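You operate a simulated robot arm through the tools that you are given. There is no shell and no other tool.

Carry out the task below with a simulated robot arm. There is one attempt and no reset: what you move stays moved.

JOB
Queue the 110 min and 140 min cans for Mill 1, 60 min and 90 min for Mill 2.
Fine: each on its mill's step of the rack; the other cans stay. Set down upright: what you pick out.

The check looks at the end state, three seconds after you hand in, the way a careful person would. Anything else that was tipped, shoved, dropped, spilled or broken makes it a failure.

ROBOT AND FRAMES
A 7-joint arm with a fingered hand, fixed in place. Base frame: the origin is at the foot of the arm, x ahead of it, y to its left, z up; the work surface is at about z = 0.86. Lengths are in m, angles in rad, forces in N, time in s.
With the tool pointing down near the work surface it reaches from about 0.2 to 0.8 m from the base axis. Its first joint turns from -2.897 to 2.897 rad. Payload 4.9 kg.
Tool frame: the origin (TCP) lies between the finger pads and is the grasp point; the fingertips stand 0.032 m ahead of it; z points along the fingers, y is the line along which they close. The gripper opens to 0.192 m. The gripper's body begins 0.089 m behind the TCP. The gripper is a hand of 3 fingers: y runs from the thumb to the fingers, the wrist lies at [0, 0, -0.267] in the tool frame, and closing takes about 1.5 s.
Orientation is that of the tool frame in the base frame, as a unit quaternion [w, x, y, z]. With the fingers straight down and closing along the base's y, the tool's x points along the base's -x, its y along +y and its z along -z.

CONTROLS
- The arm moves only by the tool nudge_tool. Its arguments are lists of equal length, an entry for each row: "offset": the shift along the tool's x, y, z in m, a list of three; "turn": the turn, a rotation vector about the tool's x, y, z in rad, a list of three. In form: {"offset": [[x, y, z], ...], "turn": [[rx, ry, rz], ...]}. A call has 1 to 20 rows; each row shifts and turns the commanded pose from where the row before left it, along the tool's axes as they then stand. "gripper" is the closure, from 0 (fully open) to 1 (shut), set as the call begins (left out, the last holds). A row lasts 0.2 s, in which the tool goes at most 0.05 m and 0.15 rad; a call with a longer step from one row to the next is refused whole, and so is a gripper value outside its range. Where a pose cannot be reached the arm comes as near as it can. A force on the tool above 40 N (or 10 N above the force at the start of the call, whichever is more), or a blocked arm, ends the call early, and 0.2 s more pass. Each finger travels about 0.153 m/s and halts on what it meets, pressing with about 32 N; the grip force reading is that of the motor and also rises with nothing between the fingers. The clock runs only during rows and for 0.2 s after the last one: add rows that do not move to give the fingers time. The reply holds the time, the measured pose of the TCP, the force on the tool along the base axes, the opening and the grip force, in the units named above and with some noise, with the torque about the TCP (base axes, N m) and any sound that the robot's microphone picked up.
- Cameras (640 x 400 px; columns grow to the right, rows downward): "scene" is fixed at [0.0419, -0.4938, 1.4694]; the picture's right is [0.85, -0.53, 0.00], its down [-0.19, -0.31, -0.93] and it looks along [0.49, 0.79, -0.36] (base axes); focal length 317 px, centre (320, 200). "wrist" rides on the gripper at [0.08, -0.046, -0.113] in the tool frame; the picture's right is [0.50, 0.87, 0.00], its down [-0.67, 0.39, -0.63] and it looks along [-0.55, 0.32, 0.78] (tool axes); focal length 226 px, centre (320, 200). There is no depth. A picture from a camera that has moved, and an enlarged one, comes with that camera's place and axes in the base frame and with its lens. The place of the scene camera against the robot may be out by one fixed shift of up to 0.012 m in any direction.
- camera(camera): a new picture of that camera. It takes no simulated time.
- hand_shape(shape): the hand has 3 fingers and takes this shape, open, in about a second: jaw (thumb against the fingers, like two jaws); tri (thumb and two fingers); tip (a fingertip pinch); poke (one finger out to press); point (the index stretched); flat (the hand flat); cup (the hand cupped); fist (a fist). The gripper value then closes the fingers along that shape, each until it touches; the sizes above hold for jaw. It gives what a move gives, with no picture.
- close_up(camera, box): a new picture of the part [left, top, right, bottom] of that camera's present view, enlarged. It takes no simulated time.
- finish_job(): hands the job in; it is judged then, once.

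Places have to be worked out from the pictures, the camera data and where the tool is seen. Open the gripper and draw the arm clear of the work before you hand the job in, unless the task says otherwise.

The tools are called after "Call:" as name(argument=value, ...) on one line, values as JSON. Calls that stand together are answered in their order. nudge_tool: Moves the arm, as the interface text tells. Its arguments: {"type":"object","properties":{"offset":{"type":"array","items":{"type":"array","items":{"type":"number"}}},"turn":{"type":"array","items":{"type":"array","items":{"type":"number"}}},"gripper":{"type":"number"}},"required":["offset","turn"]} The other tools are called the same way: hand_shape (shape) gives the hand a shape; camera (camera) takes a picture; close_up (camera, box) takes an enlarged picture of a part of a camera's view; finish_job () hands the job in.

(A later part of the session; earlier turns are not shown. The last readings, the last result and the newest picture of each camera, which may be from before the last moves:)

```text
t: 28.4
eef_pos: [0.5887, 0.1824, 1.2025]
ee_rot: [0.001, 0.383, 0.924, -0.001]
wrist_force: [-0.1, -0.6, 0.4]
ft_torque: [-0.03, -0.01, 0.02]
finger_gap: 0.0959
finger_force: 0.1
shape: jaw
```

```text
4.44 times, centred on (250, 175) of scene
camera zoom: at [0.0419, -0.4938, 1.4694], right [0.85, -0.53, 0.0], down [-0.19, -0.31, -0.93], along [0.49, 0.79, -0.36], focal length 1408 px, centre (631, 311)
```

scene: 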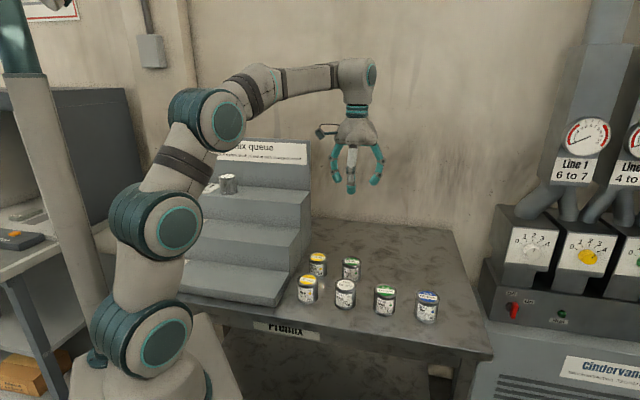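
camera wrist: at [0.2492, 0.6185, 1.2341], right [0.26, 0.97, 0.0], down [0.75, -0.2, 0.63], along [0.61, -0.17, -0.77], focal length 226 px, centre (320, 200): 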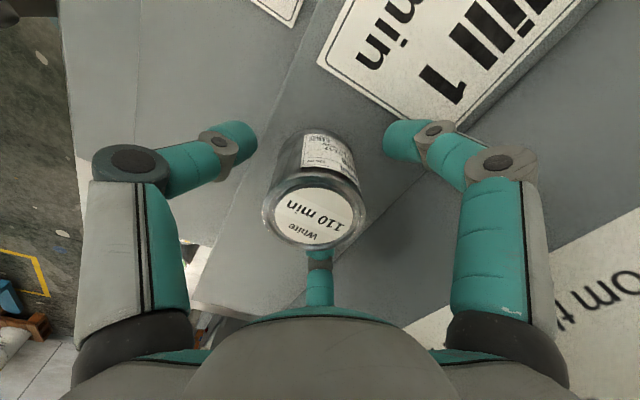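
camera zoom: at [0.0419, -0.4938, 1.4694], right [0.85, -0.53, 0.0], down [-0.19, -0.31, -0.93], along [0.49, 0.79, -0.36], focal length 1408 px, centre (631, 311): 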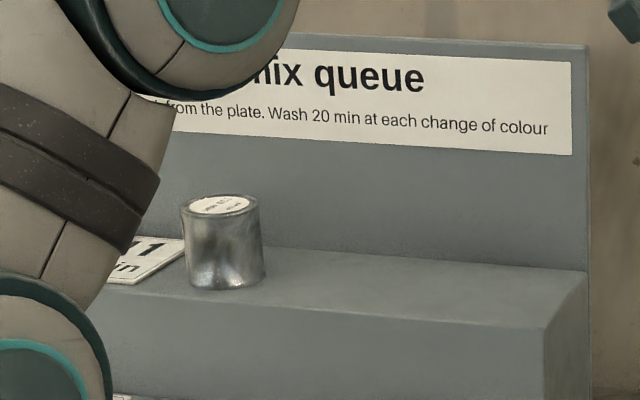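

The 110 can stands upright on the Mill 1 step. The hand is over 90 at (0.589, 0.182); I turn it back −90° and descend to a hover.

Call:
nudge_tool(offset=[[0, 0, 0], [0, 0, 0], [0, 0, 0], [0, 0, 0], [0, 0, 0], [0, 0, 0], [0, 0, 0], [0, 0, 0], [0, 0, 0], [0, 0, 0], [0, 0, 0], [0, 0, 0], [0, 0, 0.03], [0, 0, 0.03], [0, 0, 0.03], [0, 0, 0.03], [0, 0, 0.03], [0, 0, 0.03], [0, 0, 0]], turn=[[0, 0, -0.1309], [0, 0, -0.1309], [0, 0, -0.1309], [0, 0, -0.1309], [0, 0, -0.1309], [0, 0, -0.1309], [0, 0, -0.1309], [0, 0, -0.1309], [0, 0, -0.1309], [0, 0, -0.1309], [0, 0, -0.1309], [0, 0, -0.1309], [0, 0, 0], [0, 0, 0], [0, 0, 0], [0, 0, 0], [0, 0, 0], [0, 0, 0], [0, 0, 0]])

Call:
camera(camera="wrist")

```text
t: 32.4
eef_pos: [0.5896, 0.1823, 1.0216]
ee_rot: [0.001, -0.383, 0.924, 0.0]
wrist_force: [-0.4, 0.6, 0.0]
ft_torque: [-0.01, 0.01, 0.01]
finger_gap: 0.0956
finger_force: 0.1
shape: jaw
```

```text
taken
camera wrist: at [0.5641, 0.0948, 1.1354], right [-0.97, 0.26, 0.0], down [0.2, 0.75, 0.63], along [0.17, 0.61, -0.78], focal length 226 px, centre (320, 200)
```

wrist: 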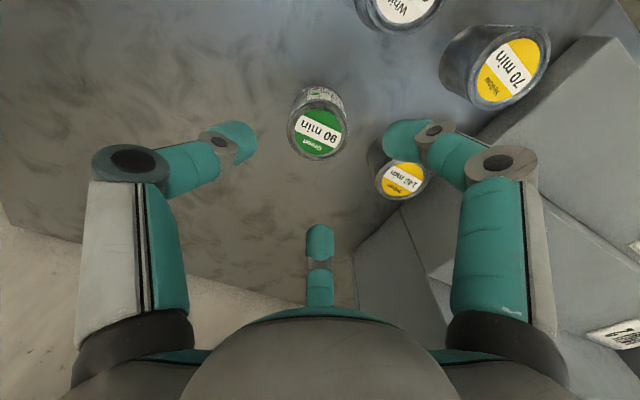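

The 90 can's lid shows about 5 mm off the aligned spot (toward the camera), so I correct by that and descend around it.

Call:
nudge_tool(offset=[[0.004, -0.0023, 0.0285], [0, 0, 0.0285], [0, 0, 0.0285], [0, 0, 0.0285], [0, 0, 0]], turn=[[0, 0, 0], [0, 0, 0], [0, 0, 0], [0, 0, 0], [0, 0, 0]])

Call:
camera(camera="wrist")

Call:
close_up(camera="scene", box=[280, 190, 440, 330])

```text
t: 33.6
eef_pos: [0.5863, 0.177, 0.9079]
ee_rot: [0.0, -0.383, 0.924, -0.001]
wrist_force: [0.7, -0.3, -0.9]
ft_torque: [0.01, 0.02, -0.02]
finger_gap: 0.0957
finger_force: 0.0
shape: jaw
```

```text
taken
camera wrist: at [0.5622, 0.0897, 1.022], right [-0.97, 0.26, 0.0], down [0.2, 0.75, 0.63], along [0.17, 0.61, -0.78], focal length 226 px, centre (320, 200)
```

wrist: 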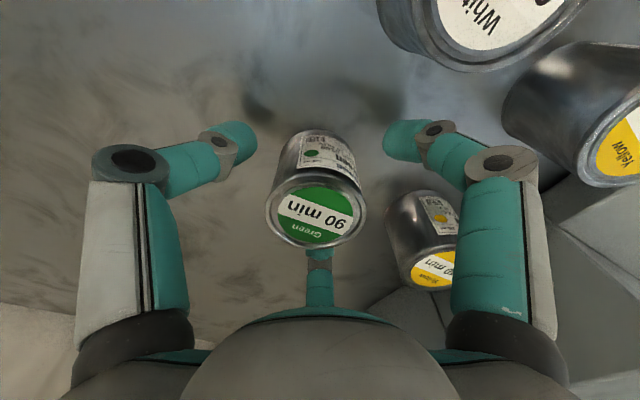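

```text
2.86 times, centred on (360, 260) of scene
camera zoom: at [0.0419, -0.4938, 1.4694], right [0.85, -0.53, 0.0], down [-0.19, -0.31, -0.93], along [0.49, 0.79, -0.36], focal length 906 px, centre (206, 29)
```

zoom: 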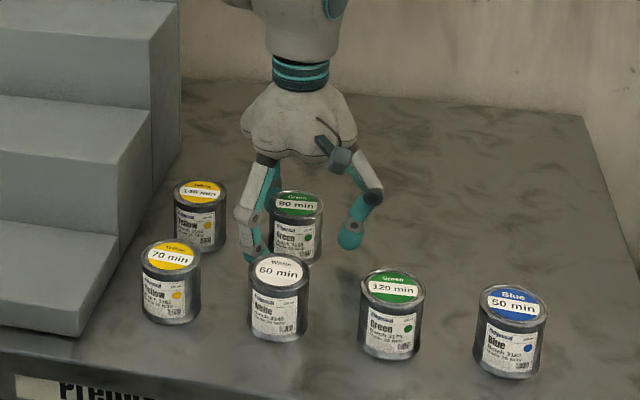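

The 90 lid appears at the same spot as the gripped 110 did, so it is centred. I close.

Call:
nudge_tool(offset=[[0, 0, 0], [0, 0, 0], [0, 0, 0], [0, 0, 0], [0, 0, 0], [0, 0, 0], [0, 0, 0]], turn=[[0, 0, 0], [0, 0, 0], [0, 0, 0], [0, 0, 0], [0, 0, 0], [0, 0, 0], [0, 0, 0]], gripper=1.0)

Call:
camera(camera="wrist")

```text
t: 35.2
eef_pos: [0.5875, 0.1777, 0.9085]
ee_rot: [0.0, -0.382, 0.924, -0.001]
wrist_force: [0.9, -0.2, 0.0]
ft_torque: [0.01, 0.01, -0.04]
finger_gap: 0.0546
finger_force: 32.0
shape: jaw
```

```text
taken
camera wrist: at [0.5622, 0.0897, 1.0221], right [-0.97, 0.26, 0.0], down [0.2, 0.75, 0.63], along [0.17, 0.61, -0.78], focal length 226 px, centre (320, 200)
```

wrist: 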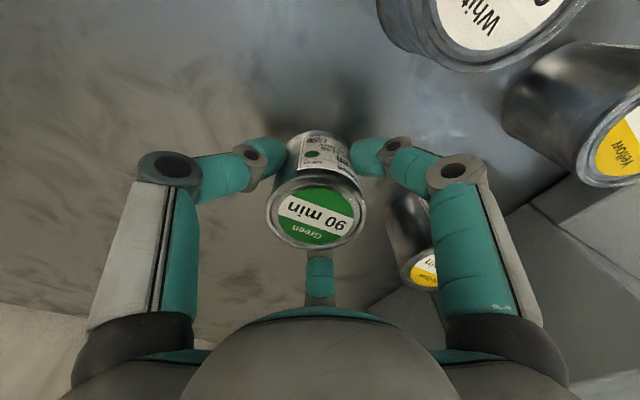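

Grip is firm (gap 0.0546, 32 N). I lift the 90 can, move slightly back, and turn 90° for placing.

Call:
nudge_tool(offset=[[0, 0, -0.015], [0, 0, -0.025], [0, 0, -0.03], [0, 0, -0.03], [0, 0, -0.03], [0.0203, 0.01, -0.03], [0.0203, 0.01, -0.03], [0, 0, 0], [0, 0, 0], [0, 0, 0], [0, 0, 0], [0, 0, 0], [0, 0, 0], [0, 0, 0], [0, 0, 0], [0, 0, 0], [0, 0, 0], [0, 0, 0], [0, 0, 0], [0, 0, 0]], turn=[[0, 0, 0], [0, 0, 0], [0, 0, 0], [0, 0, 0], [0, 0, 0], [0, 0, 0], [0, 0, 0], [0, 0, 0.1309], [0, 0, 0.1309], [0, 0, 0.1309], [0, 0, 0.1309], [0, 0, 0.1309], [0, 0, 0.1309], [0, 0, 0.1309], [0, 0, 0.1309], [0, 0, 0.1309], [0, 0, 0.1309], [0, 0, 0.1309], [0, 0, 0.1309], [0, 0, 0]])

Call:
camera(camera="wrist")

Call:
camera(camera="scene")

```text
t: 39.4
eef_pos: [0.5435, 0.1635, 1.0979]
ee_rot: [0.001, 0.384, 0.923, 0.0]
wrist_force: [0.2, 0.1, -1.5]
ft_torque: [0.02, -0.01, -0.01]
finger_gap: 0.0544
finger_force: 32.1
shape: jaw
```

```text
taken
camera wrist: at [0.4543, 0.1882, 1.2103], right [0.26, 0.97, 0.0], down [0.75, -0.2, 0.63], along [0.61, -0.17, -0.77], focal length 226 px, centre (320, 200)
```

wrist: 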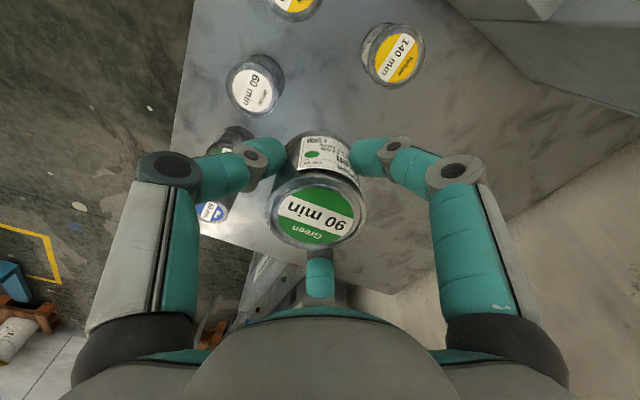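

```text
taken
```

scene: 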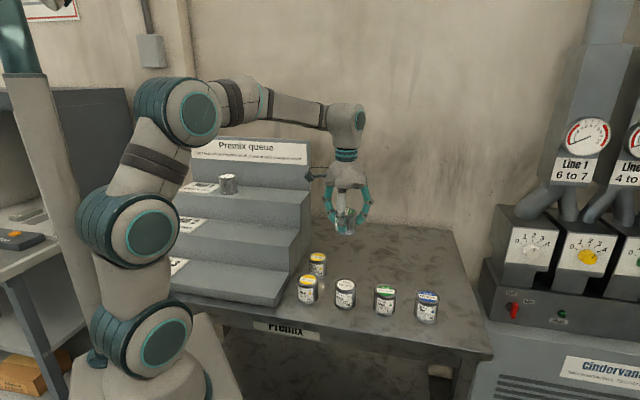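

The 90 can is steady at (0.5435, 0.1635, 1.098). I carry it over the Mill 2 step to s 0.533, d 0.03 at this height.

Call:
nudge_tool(offset=[[0.0427, 0.0047, 0], [0.0427, 0.0047, 0], [0.0427, 0.0047, 0], [0.0427, 0.0047, 0], [0.0427, 0.0047, 0], [0.0427, 0.0047, 0], [0.0427, 0.0047, 0], [0, 0, 0], [0, 0, 0.02], [0, 0, 0.02], [0, 0, 0.01], [0, 0, 0]], turn=[[0, 0, 0], [0, 0, 0], [0, 0, 0], [0, 0, 0], [0, 0, 0], [0, 0, 0], [0, 0, 0], [0, 0, 0], [0, 0, 0], [0, 0, 0], [0, 0, 0], [0, 0, 0]])

Call:
camera(camera="wrist")

Call:
close_up(camera="scene", box=[180, 150, 320, 260])

```text
t: 42.0
eef_pos: [0.3531, 0.3973, 1.046]
ee_rot: [0.001, 0.383, 0.924, -0.001]
wrist_force: [-1.0, -0.3, -2.2]
ft_torque: [0.03, 0.06, 0.0]
finger_gap: 0.0541
finger_force: 32.3
shape: jaw
```

```text
taken
camera wrist: at [0.2645, 0.4221, 1.1589], right [0.26, 0.97, 0.0], down [0.75, -0.2, 0.63], along [0.61, -0.17, -0.77], focal length 226 px, centre (320, 200)
```

wrist: 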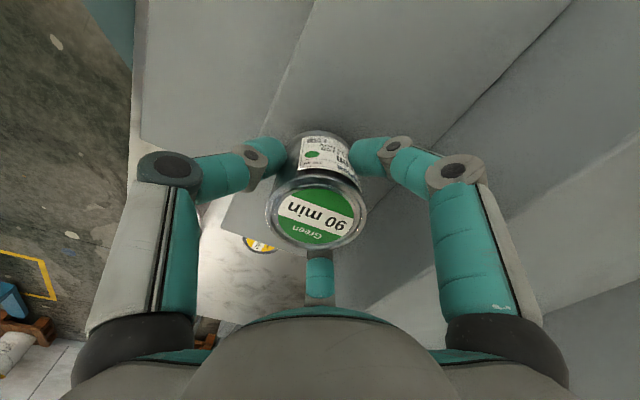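

```text
3.64 times, centred on (250, 205) of scene
camera zoom: at [0.0419, -0.4938, 1.4694], right [0.85, -0.53, 0.0], down [-0.19, -0.31, -0.93], along [0.49, 0.79, -0.36], focal length 1152 px, centre (574, 182)
```

zoom: 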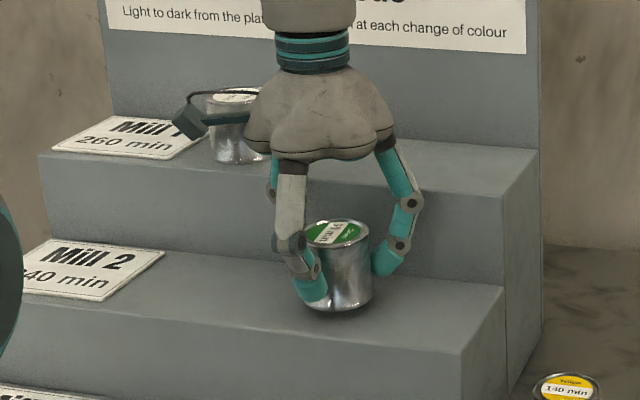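

The can is over the Mill 2 tread, roughly 15 mm up. I lower 9 mm, then go in small steps.

Call:
nudge_tool(offset=[[0, 0, 0.005], [0, 0, 0.004], [0, 0, 0.0015], [0, 0, 0]], turn=[[0, 0, 0], [0, 0, 0], [0, 0, 0], [0, 0, 0]])

Call:
close_up(camera="scene", box=[235, 195, 285, 235])

```text
t: 43.0
eef_pos: [0.3555, 0.398, 1.0367]
ee_rot: [0.0, 0.383, 0.924, 0.0]
wrist_force: [-0.1, 0.7, -1.3]
ft_torque: [0.03, 0.03, 0.01]
finger_gap: 0.0543
finger_force: 32.2
shape: jaw
```

```text
10.00 times, centred on (260, 215) of scene
camera zoom: at [0.0419, -0.4938, 1.4694], right [0.85, -0.53, 0.0], down [-0.19, -0.31, -0.93], along [0.49, 0.79, -0.36], focal length 3169 px, centre (920, 50)
```

zoom: 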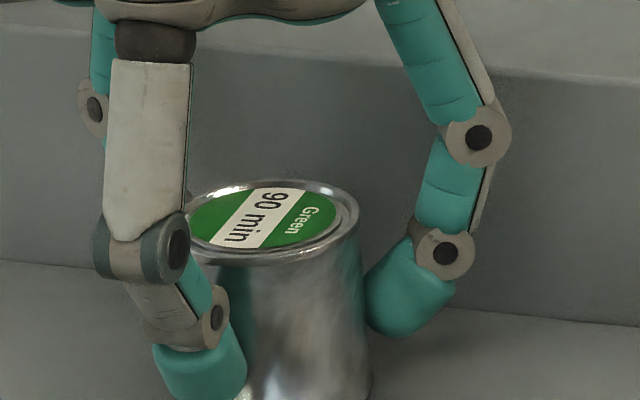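

Not yet touching at z ≈ 1.036. I continue by small steps.

Call:
nudge_tool(offset=[[0, 0, 0.0015], [0, 0, 0.0015], [0, 0, 0]], turn=[[0, 0, 0], [0, 0, 0], [0, 0, 0]])

Call:
close_up(camera="scene", box=[235, 205, 285, 245])

```text
t: 43.8
eef_pos: [0.3559, 0.3985, 1.0334]
ee_rot: [0.001, 0.384, 0.923, 0.0]
wrist_force: [-1.0, -0.8, 0.3]
ft_torque: [-0.07, 0.1, -0.01]
finger_gap: 0.0542
finger_force: 32.4
shape: jaw
```

```text
10.00 times, centred on (260, 225) of scene
camera zoom: at [0.0419, -0.4938, 1.4694], right [0.85, -0.53, 0.0], down [-0.19, -0.31, -0.93], along [0.49, 0.79, -0.36], focal length 3169 px, centre (920, -50)
```

zoom: 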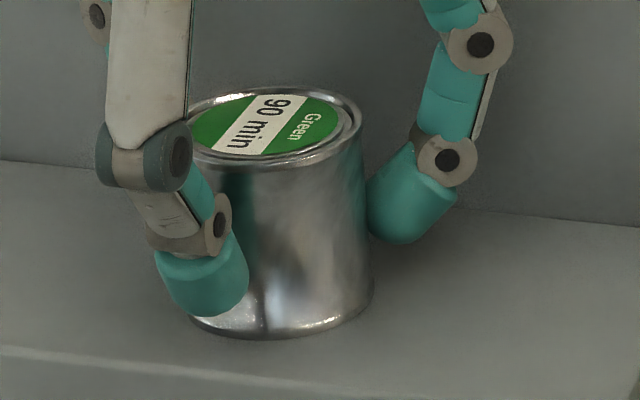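

The force changed from about −2 to +0.3 N with some torque: contact is starting. One more millimetre to seat it.

Call:
nudge_tool(offset=[[0, 0, 0.001], [0, 0, 0]], turn=[[0, 0, 0], [0, 0, 0]])

Call:
close_up(camera="scene", box=[235, 205, 285, 245])

```text
t: 44.4
eef_pos: [0.3557, 0.3975, 1.0325]
ee_rot: [0.001, 0.383, 0.924, 0.001]
wrist_force: [-1.6, 0.3, 5.5]
ft_torque: [-0.14, 0.12, -0.03]
finger_gap: 0.0545
finger_force: 32.2
shape: jaw
```

```text
10.00 times, centred on (260, 225) of scene
camera zoom: at [0.0419, -0.4938, 1.4694], right [0.85, -0.53, 0.0], down [-0.19, -0.31, -0.93], along [0.49, 0.79, -0.36], focal length 3169 px, centre (920, -50)
```

zoom: 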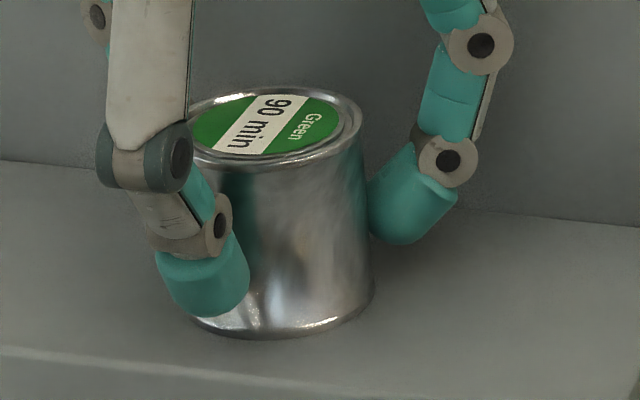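

Contact is firm (+5.5 N). I open the fingers.

Call:
nudge_tool(offset=[[0, 0, 0], [0, 0, 0], [0, 0, 0], [0, 0, 0], [0, 0, 0]], turn=[[0, 0, 0], [0, 0, 0], [0, 0, 0], [0, 0, 0], [0, 0, 0]], gripper=0.5)

Call:
close_up(camera="scene", box=[180, 150, 320, 260])

Call:
camera(camera="wrist")

```text
t: 45.6
eef_pos: [0.3564, 0.3974, 1.0318]
ee_rot: [0.001, 0.382, 0.924, 0.0]
wrist_force: [-0.9, -0.4, 0.3]
ft_torque: [0.0, 0.03, -0.01]
finger_gap: 0.0954
finger_force: 0.1
shape: jaw
```

```text
3.64 times, centred on (250, 205) of scene
camera zoom: at [0.0419, -0.4938, 1.4694], right [0.85, -0.53, 0.0], down [-0.19, -0.31, -0.93], along [0.49, 0.79, -0.36], focal length 1152 px, centre (574, 182)
```

zoom: 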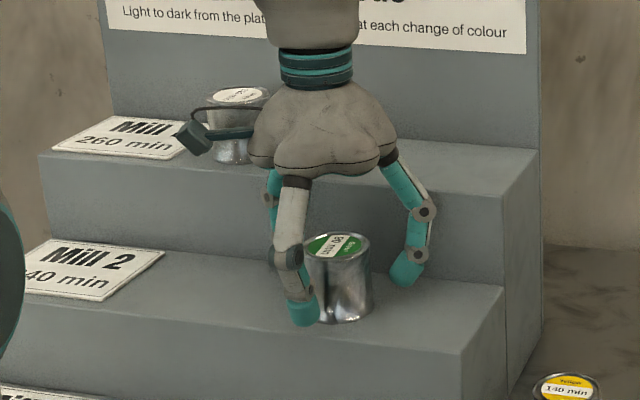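

```text
taken
camera wrist: at [0.2663, 0.4221, 1.1452], right [0.26, 0.97, 0.0], down [0.75, -0.2, 0.63], along [0.61, -0.17, -0.77], focal length 226 px, centre (320, 200)
```

wrist: 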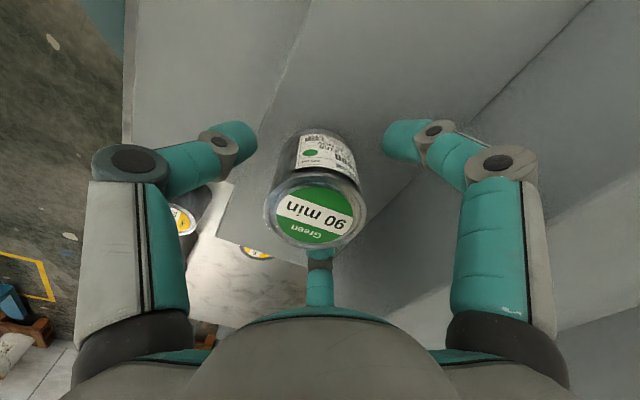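

The 90 can stands on Mill 2's step. I rise, travel to the 60 can near (0.500, 0.093) keeping this orientation (thumb toward the table front), and hover.

Call:
nudge_tool(offset=[[0, 0, -0.01], [0, 0, -0.02], [0, 0, -0.025], [0, 0, -0.025], [-0.0396, -0.0142, 0], [-0.0396, -0.0142, 0], [-0.0396, -0.0142, 0], [-0.0396, -0.0142, 0], [-0.0396, -0.0142, 0], [-0.0396, -0.0142, 0], [-0.0396, -0.0142, 0], [-0.0398, -0.0143, 0], [0, 0, 0.03], [0, 0, 0.03], [0, 0, 0.03], [0, 0, 0]], turn=[[0, 0, 0], [0, 0, 0], [0, 0, 0], [0, 0, 0], [0, 0, 0], [0, 0, 0], [0, 0, 0], [0, 0, 0], [0, 0, 0], [0, 0, 0], [0, 0, 0], [0, 0, 0], [0, 0, 0], [0, 0, 0], [0, 0, 0], [0, 0, 0]])

Call:
camera(camera="wrist")

Call:
camera(camera="scene")

```text
t: 49.0
eef_pos: [0.4999, 0.0942, 1.0226]
ee_rot: [0.001, 0.383, 0.924, 0.0]
wrist_force: [-0.2, 0.1, 0.1]
ft_torque: [-0.02, -0.01, -0.01]
finger_gap: 0.0957
finger_force: 0.1
shape: jaw
```

```text
taken
camera wrist: at [0.4103, 0.1182, 1.1356], right [0.26, 0.97, 0.0], down [0.75, -0.2, 0.63], along [0.61, -0.16, -0.77], focal length 226 px, centre (320, 200)
```

wrist: 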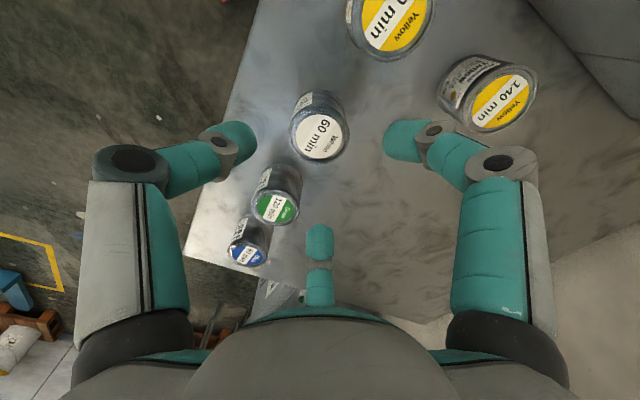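

```text
taken
```

scene: 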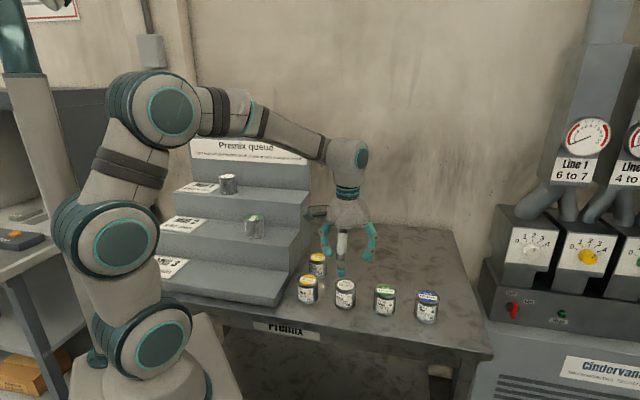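

The 60 lid lies on the aligned spot (within about 1 mm). Neighbours are 0.105 m away, so I narrow the fingers slightly and descend straight down.

Call:
nudge_tool(offset=[[0, 0, 0], [0, 0, 0.02], [0, 0, 0.025], [0, 0, 0.025], [0, 0, 0.025], [0, 0, 0.02], [0, 0, 0]], turn=[[0, 0, 0], [0, 0, 0], [0, 0, 0], [0, 0, 0], [0, 0, 0], [0, 0, 0], [0, 0, 0]], gripper=0.56)

Call:
camera(camera="wrist")

Call:
close_up(camera="scene", box=[270, 190, 430, 330])

```text
t: 50.6
eef_pos: [0.5002, 0.0943, 0.9089]
ee_rot: [0.001, 0.384, 0.924, 0.0]
wrist_force: [0.4, 0.2, 0.1]
ft_torque: [-0.02, 0.01, 0.02]
finger_gap: 0.085
finger_force: 0.0
shape: jaw
```

```text
taken
camera wrist: at [0.4105, 0.1176, 1.022], right [0.26, 0.97, 0.0], down [0.75, -0.2, 0.63], along [0.61, -0.16, -0.77], focal length 226 px, centre (320, 200)
```

wrist: 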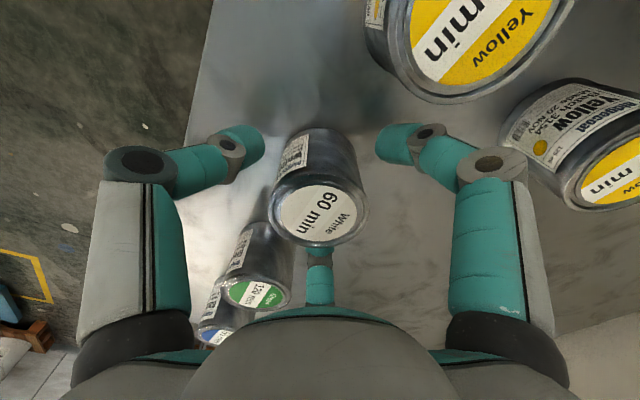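

```text
2.86 times, centred on (350, 260) of scene
camera zoom: at [0.0419, -0.4938, 1.4694], right [0.85, -0.53, 0.0], down [-0.19, -0.31, -0.93], along [0.49, 0.79, -0.36], focal length 906 px, centre (234, 29)
```

zoom: 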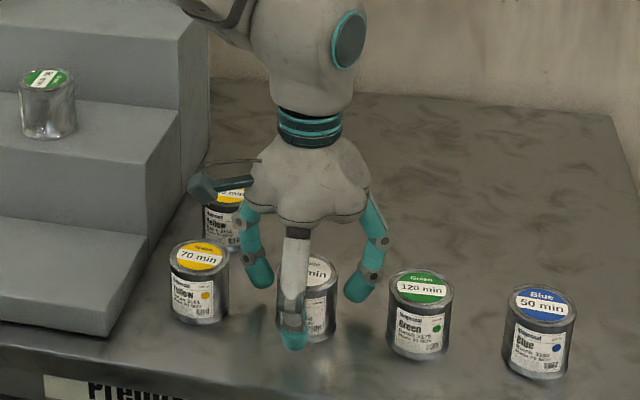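

Fingers are around the 60 can with gaps to both neighbours. I close.

Call:
nudge_tool(offset=[[0, 0, 0], [0, 0, 0], [0, 0, 0], [0, 0, 0], [0, 0, 0], [0, 0, 0], [0, 0, 0]], turn=[[0, 0, 0], [0, 0, 0], [0, 0, 0], [0, 0, 0], [0, 0, 0], [0, 0, 0], [0, 0, 0]], gripper=1.0)

Call:
camera(camera="wrist")

```text
t: 52.2
eef_pos: [0.5009, 0.0934, 0.9086]
ee_rot: [0.002, 0.382, 0.924, 0.0]
wrist_force: [0.0, -0.2, -0.1]
ft_torque: [-0.02, 0.0, -0.02]
finger_gap: 0.054
finger_force: 31.6
shape: jaw
```

```text
taken
camera wrist: at [0.4104, 0.1176, 1.0221], right [0.26, 0.97, 0.0], down [0.75, -0.2, 0.63], along [0.61, -0.17, -0.77], focal length 226 px, centre (320, 200)
```

wrist: 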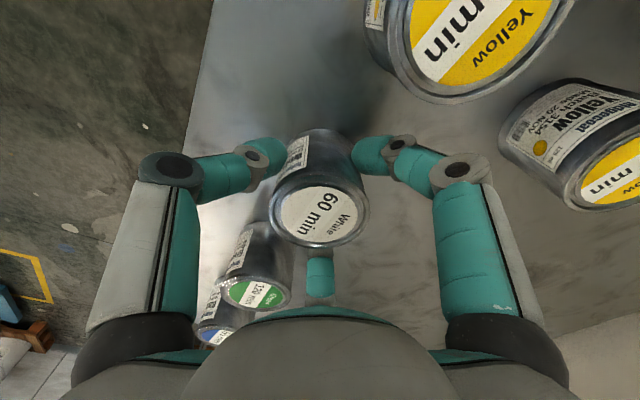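

The 60 can is gripped (gap 0.054, 32 N). I lift it high and carry it past the 90 can, in front of it over the Mill 3 step, toward d 0.18.

Call:
nudge_tool(offset=[[0, 0, -0.015], [0, 0, -0.025], [0, 0, -0.03], [0, 0, -0.03], [0, 0, -0.03], [0, 0, -0.03], [0, 0, -0.03], [0, 0, -0.0314], [0.0425, 0.0018, 0], [0.0425, 0.0018, 0], [0.0425, 0.0018, 0], [0.0425, 0.0018, 0], [0.0425, 0.0018, 0], [0.0425, 0.0018, 0], [0.0425, 0.0018, 0], [0.0425, 0.0018, 0], [0.0425, 0.0018, 0], [0.0425, 0.0018, 0], [0.0426, 0.0018, 0], [0, 0, 0]], turn=[[0, 0, 0], [0, 0, 0], [0, 0, 0], [0, 0, 0], [0, 0, 0], [0, 0, 0], [0, 0, 0], [0, 0, 0], [0, 0, 0], [0, 0, 0], [0, 0, 0], [0, 0, 0], [0, 0, 0], [0, 0, 0], [0, 0, 0], [0, 0, 0], [0, 0, 0], [0, 0, 0], [0, 0, 0], [0, 0, 0]])

Call:
camera(camera="wrist")

Call:
camera(camera="scene")

```text
t: 56.4
eef_pos: [0.1831, 0.4379, 1.1289]
ee_rot: [0.001, 0.384, 0.923, -0.001]
wrist_force: [-0.3, 0.1, -1.5]
ft_torque: [0.02, 0.01, 0.01]
finger_gap: 0.0542
finger_force: 31.5
shape: jaw
```

```text
taken
camera wrist: at [0.0939, 0.4626, 1.2419], right [0.26, 0.97, 0.0], down [0.75, -0.2, 0.63], along [0.61, -0.17, -0.77], focal length 226 px, centre (320, 200)
```

wrist: 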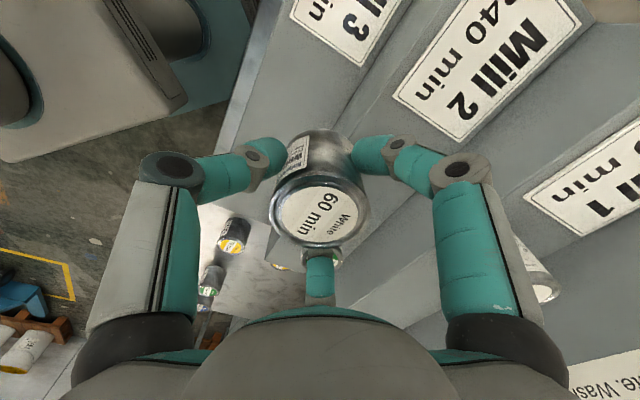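

```text
taken
```

scene: 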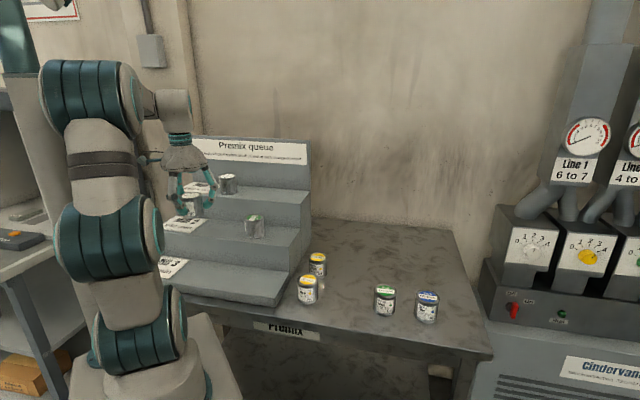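

The can is in front of the Mill 2 step at s 0.439, d 0.180 (plate edge at d ≈ 0.241). I move it back over the tread to s 0.533 and lower to about 7 mm above contact.

Call:
nudge_tool(offset=[[0, 0.0313, 0], [0, 0.0313, 0], [0, 0.0314, 0], [0, 0, 0], [0, 0, 0.025], [0, 0, 0.025], [0, 0, 0.025], [0, 0, 0.014], [0, 0, 0]], turn=[[0, 0, 0], [0, 0, 0], [0, 0, 0], [0, 0, 0], [0, 0, 0], [0, 0, 0], [0, 0, 0], [0, 0, 0], [0, 0, 0]])

Call:
camera(camera="wrist")

Call:
close_up(camera="scene", box=[150, 140, 310, 260])

```text
t: 58.4
eef_pos: [0.2488, 0.5036, 1.0411]
ee_rot: [0.001, 0.383, 0.924, 0.0]
wrist_force: [-0.3, -0.2, -1.9]
ft_torque: [0.01, 0.02, 0.0]
finger_gap: 0.0539
finger_force: 31.5
shape: jaw
```

```text
taken
camera wrist: at [0.1604, 0.5281, 1.1532], right [0.26, 0.97, 0.0], down [0.75, -0.2, 0.63], along [0.61, -0.17, -0.77], focal length 226 px, centre (320, 200)
```

wrist: 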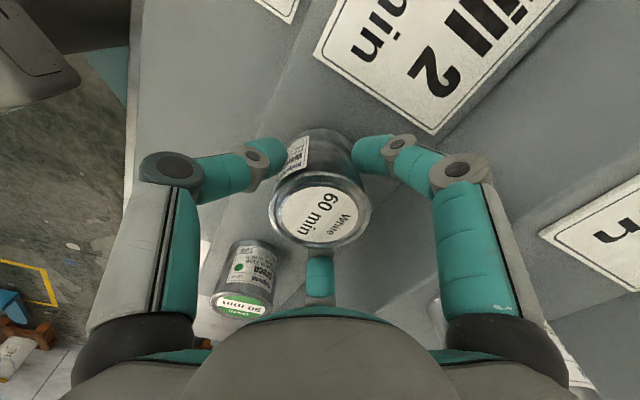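

```text
3.33 times, centred on (230, 200) of scene
camera zoom: at [0.0419, -0.4938, 1.4694], right [0.85, -0.53, 0.0], down [-0.19, -0.31, -0.93], along [0.49, 0.79, -0.36], focal length 1056 px, centre (620, 200)
```

zoom: 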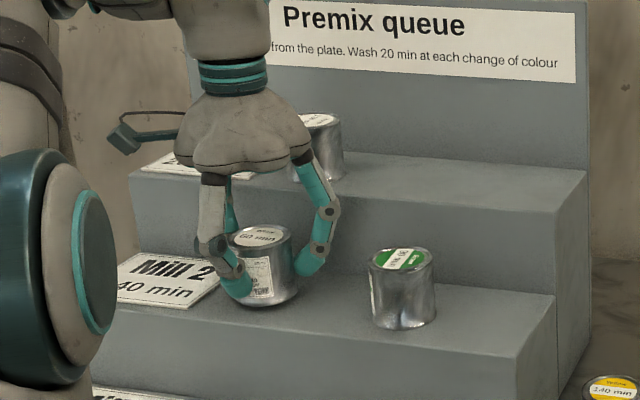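

All clear around the can. I lower 6 mm in small rows and check the force.

Call:
nudge_tool(offset=[[0, 0, 0.003], [0, 0, 0.0015], [0, 0, 0.0015], [0, 0, 0]], turn=[[0, 0, 0], [0, 0, 0], [0, 0, 0], [0, 0, 0]])

Call:
close_up(camera="scene", box=[205, 195, 255, 235])

```text
t: 59.4
eef_pos: [0.2499, 0.5031, 1.0332]
ee_rot: [0.001, 0.383, 0.924, 0.0]
wrist_force: [0.4, -0.3, -2.1]
ft_torque: [0.02, 0.0, 0.01]
finger_gap: 0.0539
finger_force: 31.7
shape: jaw
```

```text
10.00 times, centred on (230, 215) of scene
camera zoom: at [0.0419, -0.4938, 1.4694], right [0.85, -0.53, 0.0], down [-0.19, -0.31, -0.93], along [0.49, 0.79, -0.36], focal length 3169 px, centre (1220, 50)
```

zoom: 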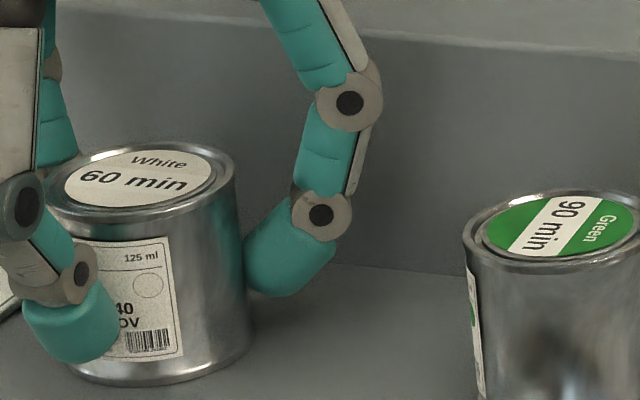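

Still hanging at about −2 N, very close to the tread. Two more 1 mm steps.

Call:
nudge_tool(offset=[[0, 0, 0.001], [0, 0, 0.001], [0, 0, 0]], turn=[[0, 0, 0], [0, 0, 0], [0, 0, 0]])

Call:
close_up(camera="scene", box=[205, 200, 255, 240])

```text
t: 60.2
eef_pos: [0.2499, 0.5045, 1.0331]
ee_rot: [0.001, 0.383, 0.924, 0.001]
wrist_force: [-1.0, -2.1, 9.7]
ft_torque: [-0.2, 0.02, 0.03]
finger_gap: 0.0543
finger_force: 32.7
shape: jaw
```

```text
10.00 times, centred on (230, 220) of scene
camera zoom: at [0.0419, -0.4938, 1.4694], right [0.85, -0.53, 0.0], down [-0.19, -0.31, -0.93], along [0.49, 0.79, -0.36], focal length 3169 px, centre (1220, 0)
```

zoom: 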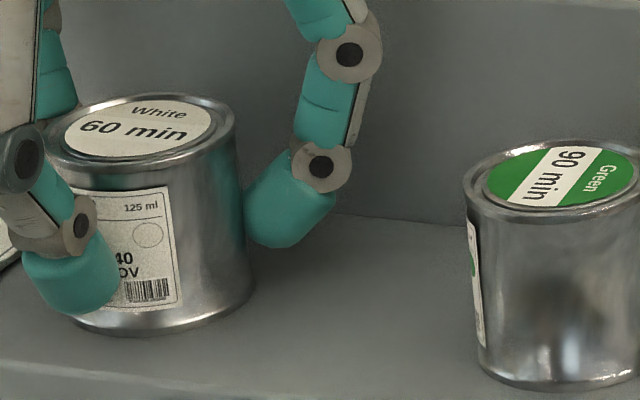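

Contact is felt (+9.7 N), so it is seated. I back off half a millimetre and release.

Call:
nudge_tool(offset=[[0, 0, -0.0005], [0, 0, 0]], turn=[[0, 0, 0], [0, 0, 0]])

Call:
nudge_tool(offset=[[0, 0, 0], [0, 0, 0], [0, 0, 0], [0, 0, 0], [0, 0, 0]], turn=[[0, 0, 0], [0, 0, 0], [0, 0, 0], [0, 0, 0], [0, 0, 0]], gripper=0.5)

Call:
camera(camera="wrist")

Call:
close_up(camera="scene", box=[150, 140, 310, 260])

```text
t: 60.8
eef_pos: [0.2502, 0.5044, 1.0323]
ee_rot: [0.0, 0.383, 0.924, 0.001]
wrist_force: [-1.9, -0.4, 12.1]
ft_torque: [-0.12, 0.12, -0.02]
finger_gap: 0.0541
finger_force: 32.7
shape: jaw
```

```text
t: 62.0
eef_pos: [0.2496, 0.5053, 1.0306]
ee_rot: [0.0, 0.383, 0.924, 0.0]
wrist_force: [0.9, 0.7, 0.3]
ft_torque: [-0.01, -0.01, 0.02]
finger_gap: 0.0954
finger_force: 0.1
shape: jaw
```

```text
taken
camera wrist: at [0.1606, 0.5287, 1.145], right [0.26, 0.97, 0.0], down [0.75, -0.2, 0.63], along [0.61, -0.17, -0.77], focal length 226 px, centre (320, 200)
```

wrist: 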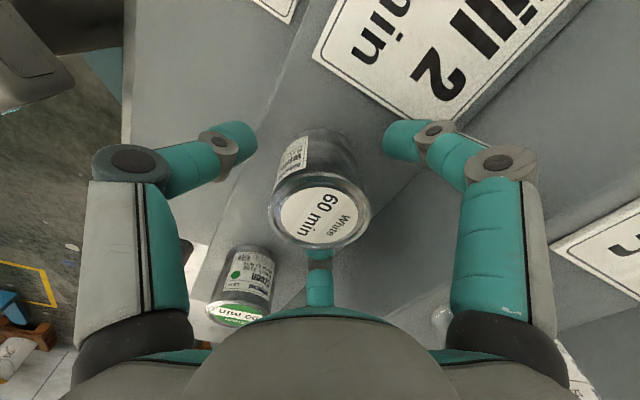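

```text
3.33 times, centred on (230, 200) of scene
camera zoom: at [0.0419, -0.4938, 1.4694], right [0.85, -0.53, 0.0], down [-0.19, -0.31, -0.93], along [0.49, 0.79, -0.36], focal length 1056 px, centre (620, 200)
```

zoom: 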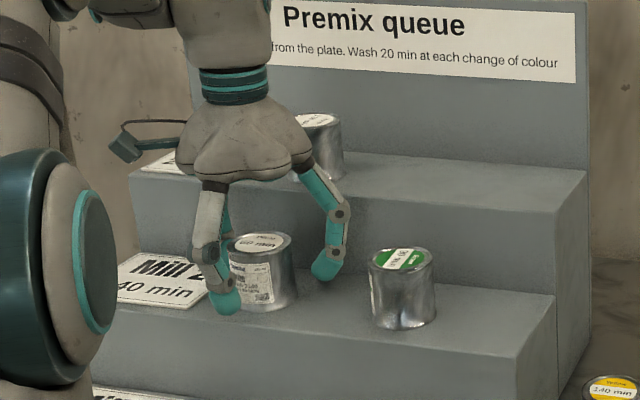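

The 60 can stands on Mill 2's step next to the plate. I rise, back off over the Mill 3 step and travel right, clear of the rack, to turn there for the 140 can.

Call:
nudge_tool(offset=[[0, 0, -0.01], [0, 0, -0.025], [0, 0, -0.03], [0, 0, -0.025], [0, -0.031, 0], [0, -0.031, 0], [-0.0418, 0.0027, 0], [-0.0418, 0.0027, 0], [-0.0418, 0.0027, 0], [-0.0418, 0.0027, 0], [-0.0418, 0.0027, 0], [-0.0418, 0.0027, 0], [-0.0418, 0.0027, 0], [-0.0418, 0.0027, 0], [-0.0418, 0.0027, 0], [-0.0418, 0.0027, 0], [-0.0418, 0.0027, 0], [0, 0, 0]], turn=[[0, 0, 0], [0, 0, 0], [0, 0, 0], [0, 0, 0], [0, 0, 0], [0, 0, 0], [0, 0, 0], [0, 0, 0], [0, 0, 0], [0, 0, 0], [0, 0, 0], [0, 0, 0], [0, 0, 0], [0, 0, 0], [0, 0, 0], [0, 0, 0], [0, 0, 0], [0, 0, 0]])

Call:
close_up(camera="scene", box=[150, 140, 310, 260])

Call:
camera(camera="wrist")

```text
t: 65.8
eef_pos: [0.551, 0.1556, 1.1256]
ee_rot: [0.001, 0.383, 0.924, -0.001]
wrist_force: [0.6, 1.0, -0.3]
ft_torque: [0.0, 0.0, -0.01]
finger_gap: 0.0957
finger_force: 0.0
shape: jaw
```

```text
3.33 times, centred on (230, 200) of scene
camera zoom: at [0.0419, -0.4938, 1.4694], right [0.85, -0.53, 0.0], down [-0.19, -0.31, -0.93], along [0.49, 0.79, -0.36], focal length 1056 px, centre (620, 200)
```

zoom: 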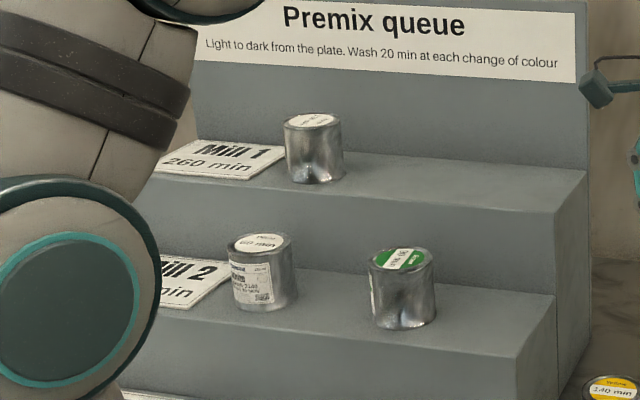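

```text
taken
camera wrist: at [0.4611, 0.1806, 1.2384], right [0.26, 0.97, 0.0], down [0.75, -0.2, 0.63], along [0.61, -0.17, -0.77], focal length 226 px, centre (320, 200)
```

wrist: 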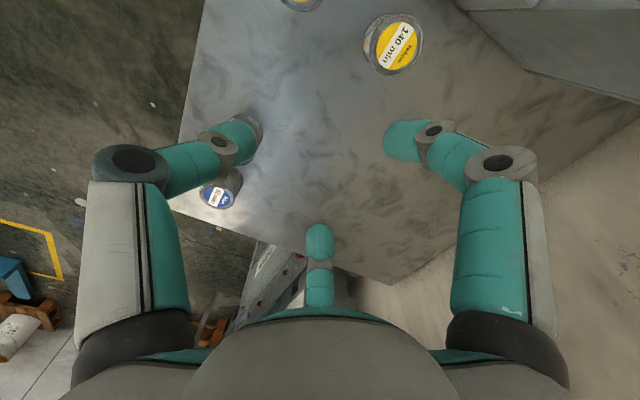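

Three cans now stand correctly on the rack. I turn −90°, narrow the fingers slightly, and hover over the 140 can at about (0.510, 0.257), with the flat side of the hand toward the rack's side.

Call:
nudge_tool(offset=[[0, 0, 0], [0, 0, 0], [0, 0, 0], [0, 0, 0], [0, 0, 0], [0, 0, 0], [0, 0, 0], [0, 0, 0], [0, 0, 0], [0, 0, 0], [0, 0, 0], [0, 0, 0], [-0.0143, 0.0336, 0], [-0.0143, 0.0336, 0], [-0.0142, 0.0335, 0], [0, 0, 0.034], [0, 0, 0.034], [0, 0, 0.033], [0, 0, 0]], turn=[[0, 0, -0.1309], [0, 0, -0.1309], [0, 0, -0.1309], [0, 0, -0.1309], [0, 0, -0.1309], [0, 0, -0.1309], [0, 0, -0.1309], [0, 0, -0.1309], [0, 0, -0.1309], [0, 0, -0.1309], [0, 0, -0.1309], [0, 0, -0.1309], [0, 0, 0], [0, 0, 0], [0, 0, 0], [0, 0, 0], [0, 0, 0], [0, 0, 0], [0, 0, 0]], gripper=0.56)

Call:
camera(camera="wrist")

Call:
close_up(camera="scene", box=[250, 170, 410, 310])

```text
t: 69.8
eef_pos: [0.5116, 0.2565, 1.0211]
ee_rot: [0.0, -0.382, 0.924, -0.002]
wrist_force: [0.4, 0.8, -0.2]
ft_torque: [0.01, 0.0, 0.0]
finger_gap: 0.0848
finger_force: 0.2
shape: jaw
```

```text
taken
camera wrist: at [0.4866, 0.1679, 1.1349], right [-0.97, 0.26, 0.0], down [0.2, 0.75, 0.63], along [0.17, 0.61, -0.78], focal length 226 px, centre (320, 200)
```

wrist: 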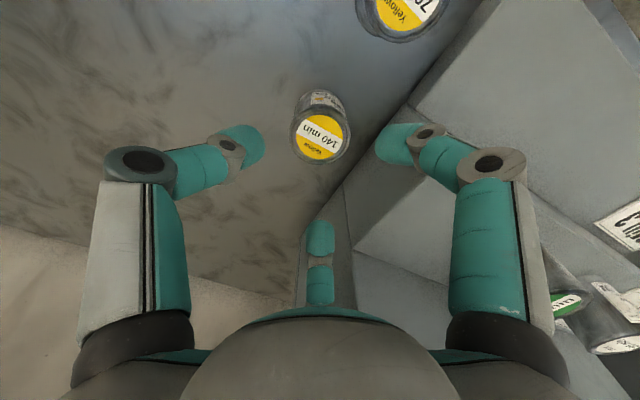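

```text
2.86 times, centred on (330, 240) of scene
camera zoom: at [0.0419, -0.4938, 1.4694], right [0.85, -0.53, 0.0], down [-0.19, -0.31, -0.93], along [0.49, 0.79, -0.36], focal length 906 px, centre (291, 86)
```

zoom: 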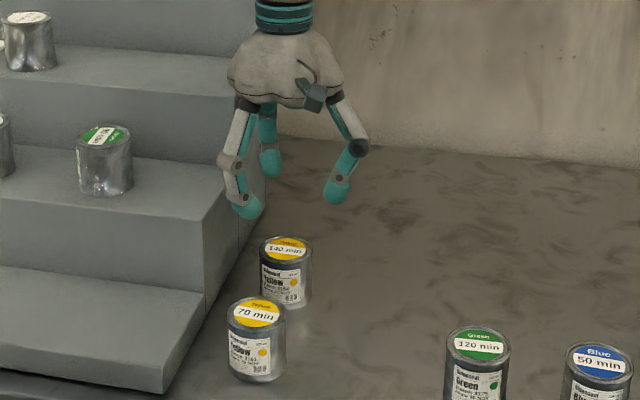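

The 140 lid lies at the aligned spot within about 3 mm, and computed finger clearance to the rack's side is about 18 mm. I descend slowly.

Call:
nudge_tool(offset=[[0, 0.001, 0.02], [0, 0, 0.02], [0, 0, 0.02], [0, 0, 0.02], [0, 0, 0.02], [0, 0, 0.013], [0, 0, 0]], turn=[[0, 0, 0], [0, 0, 0], [0, 0, 0], [0, 0, 0], [0, 0, 0], [0, 0, 0], [0, 0, 0]])

Call:
camera(camera="wrist")

Call:
close_up(camera="scene", box=[250, 190, 380, 310])

```text
t: 71.4
eef_pos: [0.511, 0.2577, 0.909]
ee_rot: [0.001, -0.383, 0.924, -0.001]
wrist_force: [-0.7, 0.4, -0.3]
ft_torque: [0.01, 0.03, 0.03]
finger_gap: 0.0847
finger_force: 0.0
shape: jaw
```

```text
taken
camera wrist: at [0.4863, 0.17, 1.0227], right [-0.97, 0.26, 0.0], down [0.2, 0.75, 0.63], along [0.17, 0.61, -0.78], focal length 226 px, centre (320, 200)
```

wrist: 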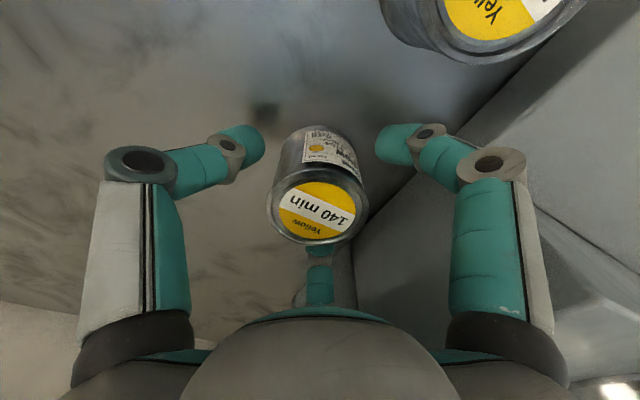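

```text
3.33 times, centred on (315, 250) of scene
camera zoom: at [0.0419, -0.4938, 1.4694], right [0.85, -0.53, 0.0], down [-0.19, -0.31, -0.93], along [0.49, 0.79, -0.36], focal length 1056 px, centre (337, 33)
```

zoom: 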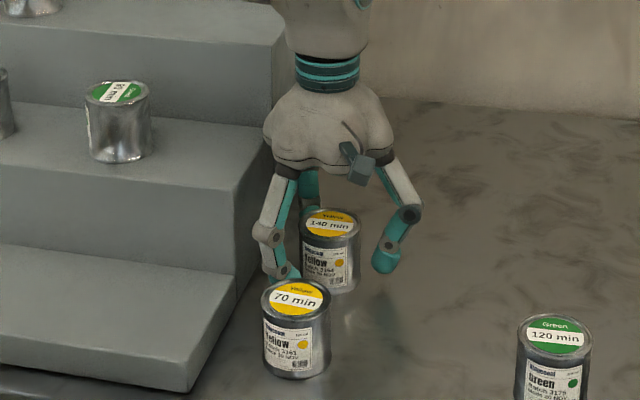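

The fingers surround the 140 can, with space to both the rack and the 70 can. I close.

Call:
nudge_tool(offset=[[0, 0, 0], [0, 0, 0], [0, 0, 0], [0, 0, 0], [0, 0, 0], [0, 0, 0], [0, 0, 0]], turn=[[0, 0, 0], [0, 0, 0], [0, 0, 0], [0, 0, 0], [0, 0, 0], [0, 0, 0], [0, 0, 0]], gripper=1.0)

Call:
camera(camera="wrist")

Call:
close_up(camera="scene", box=[250, 190, 380, 310])

```text
t: 73.0
eef_pos: [0.5119, 0.2584, 0.9091]
ee_rot: [0.0, -0.383, 0.924, 0.0]
wrist_force: [-0.1, 0.5, 0.0]
ft_torque: [-0.03, -0.01, -0.04]
finger_gap: 0.0556
finger_force: 32.2
shape: jaw
```

```text
taken
camera wrist: at [0.4862, 0.17, 1.0228], right [-0.97, 0.26, 0.0], down [0.2, 0.75, 0.63], along [0.17, 0.61, -0.78], focal length 226 px, centre (320, 200)
```

wrist: 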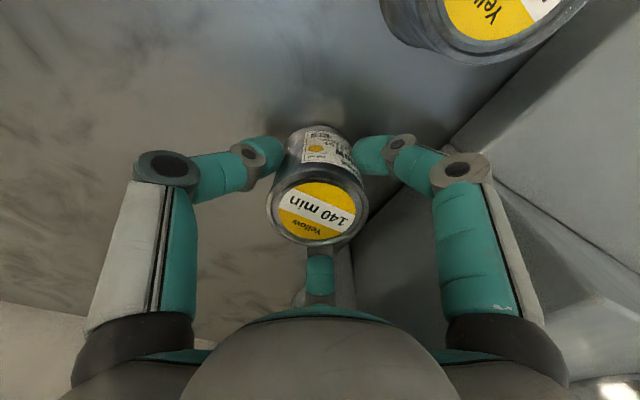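

```text
3.33 times, centred on (315, 250) of scene
camera zoom: at [0.0419, -0.4938, 1.4694], right [0.85, -0.53, 0.0], down [-0.19, -0.31, -0.93], along [0.49, 0.79, -0.36], focal length 1056 px, centre (337, 33)
```

zoom: 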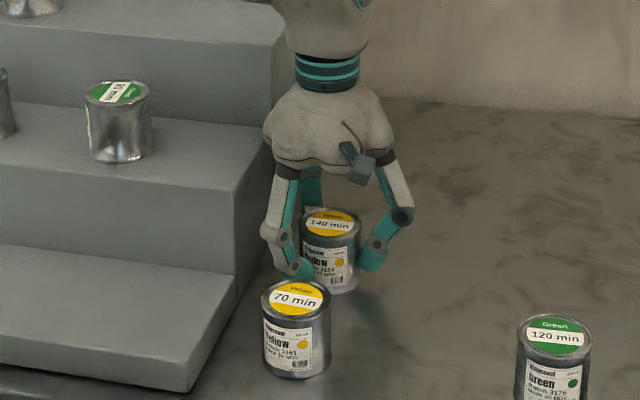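

Grip is firm (gap 0.0556). I lift straight up along the rack's side, then move away from the rack and rise.

Call:
nudge_tool(offset=[[0, 0, -0.015], [0, 0, -0.025], [0, 0, -0.03], [0, 0, -0.03], [0, 0, -0.03], [0.014, -0.0333, -0.03], [0.014, -0.0333, -0.03], [0.014, -0.0333, -0.03], [0, 0, -0.03], [0, 0, -0.035], [0, 0, 0]], turn=[[0, 0, 0], [0, 0, 0], [0, 0, 0], [0, 0, 0], [0, 0, 0], [0, 0, 0], [0, 0, 0], [0, 0, 0], [0, 0, 0], [0, 0, 0], [0, 0, 0]])

Call:
nudge_tool(offset=[[0, 0, 0], [0, 0, 0], [0, 0, 0], [0, 0, 0], [0, 0, 0], [0, 0, 0], [0, 0, 0], [0, 0, 0], [0, 0, 0], [0, 0, 0], [0, 0, 0], [0, 0, 0], [0, 0, 0]], turn=[[0, 0, 0.1309], [0, 0, 0.1309], [0, 0, 0.1309], [0, 0, 0.1309], [0, 0, 0.1309], [0, 0, 0.1309], [0, 0, 0.1309], [0, 0, 0.1309], [0, 0, 0.1309], [0, 0, 0.1309], [0, 0, 0.1309], [0, 0, 0.1309], [0, 0, 0]])

Call:
camera(camera="wrist")

Call:
camera(camera="scene")

```text
t: 75.4
eef_pos: [0.551, 0.1577, 1.195]
ee_rot: [0.0, -0.383, 0.924, -0.001]
wrist_force: [0.5, -0.2, -2.0]
ft_torque: [0.01, -0.01, 0.02]
finger_gap: 0.0553
finger_force: 32.4
shape: jaw
```

```text
t: 78.2
eef_pos: [0.5522, 0.1589, 1.1937]
ee_rot: [0.0, 0.384, 0.923, 0.0]
wrist_force: [-0.5, 0.0, -1.9]
ft_torque: [0.02, 0.03, -0.02]
finger_gap: 0.0554
finger_force: 32.3
shape: jaw
```

```text
taken
camera wrist: at [0.4617, 0.1834, 1.3069], right [0.26, 0.97, 0.0], down [0.75, -0.2, 0.63], along [0.61, -0.17, -0.77], focal length 226 px, centre (320, 200)
```

wrist: 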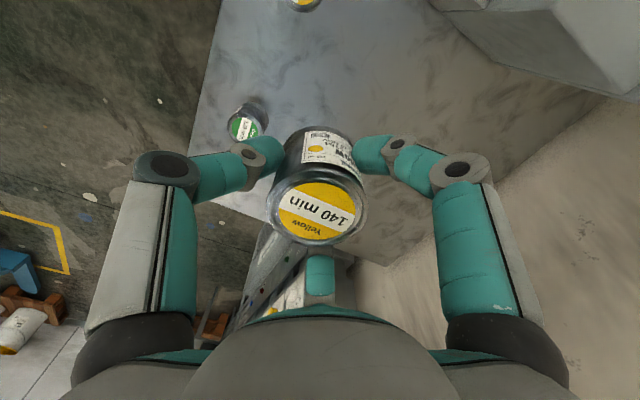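

```text
taken
```

scene: 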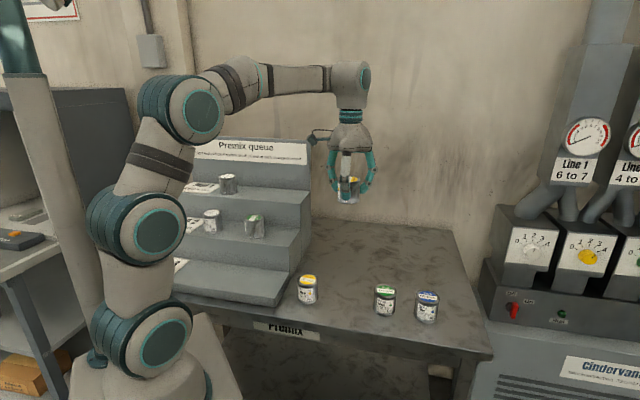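

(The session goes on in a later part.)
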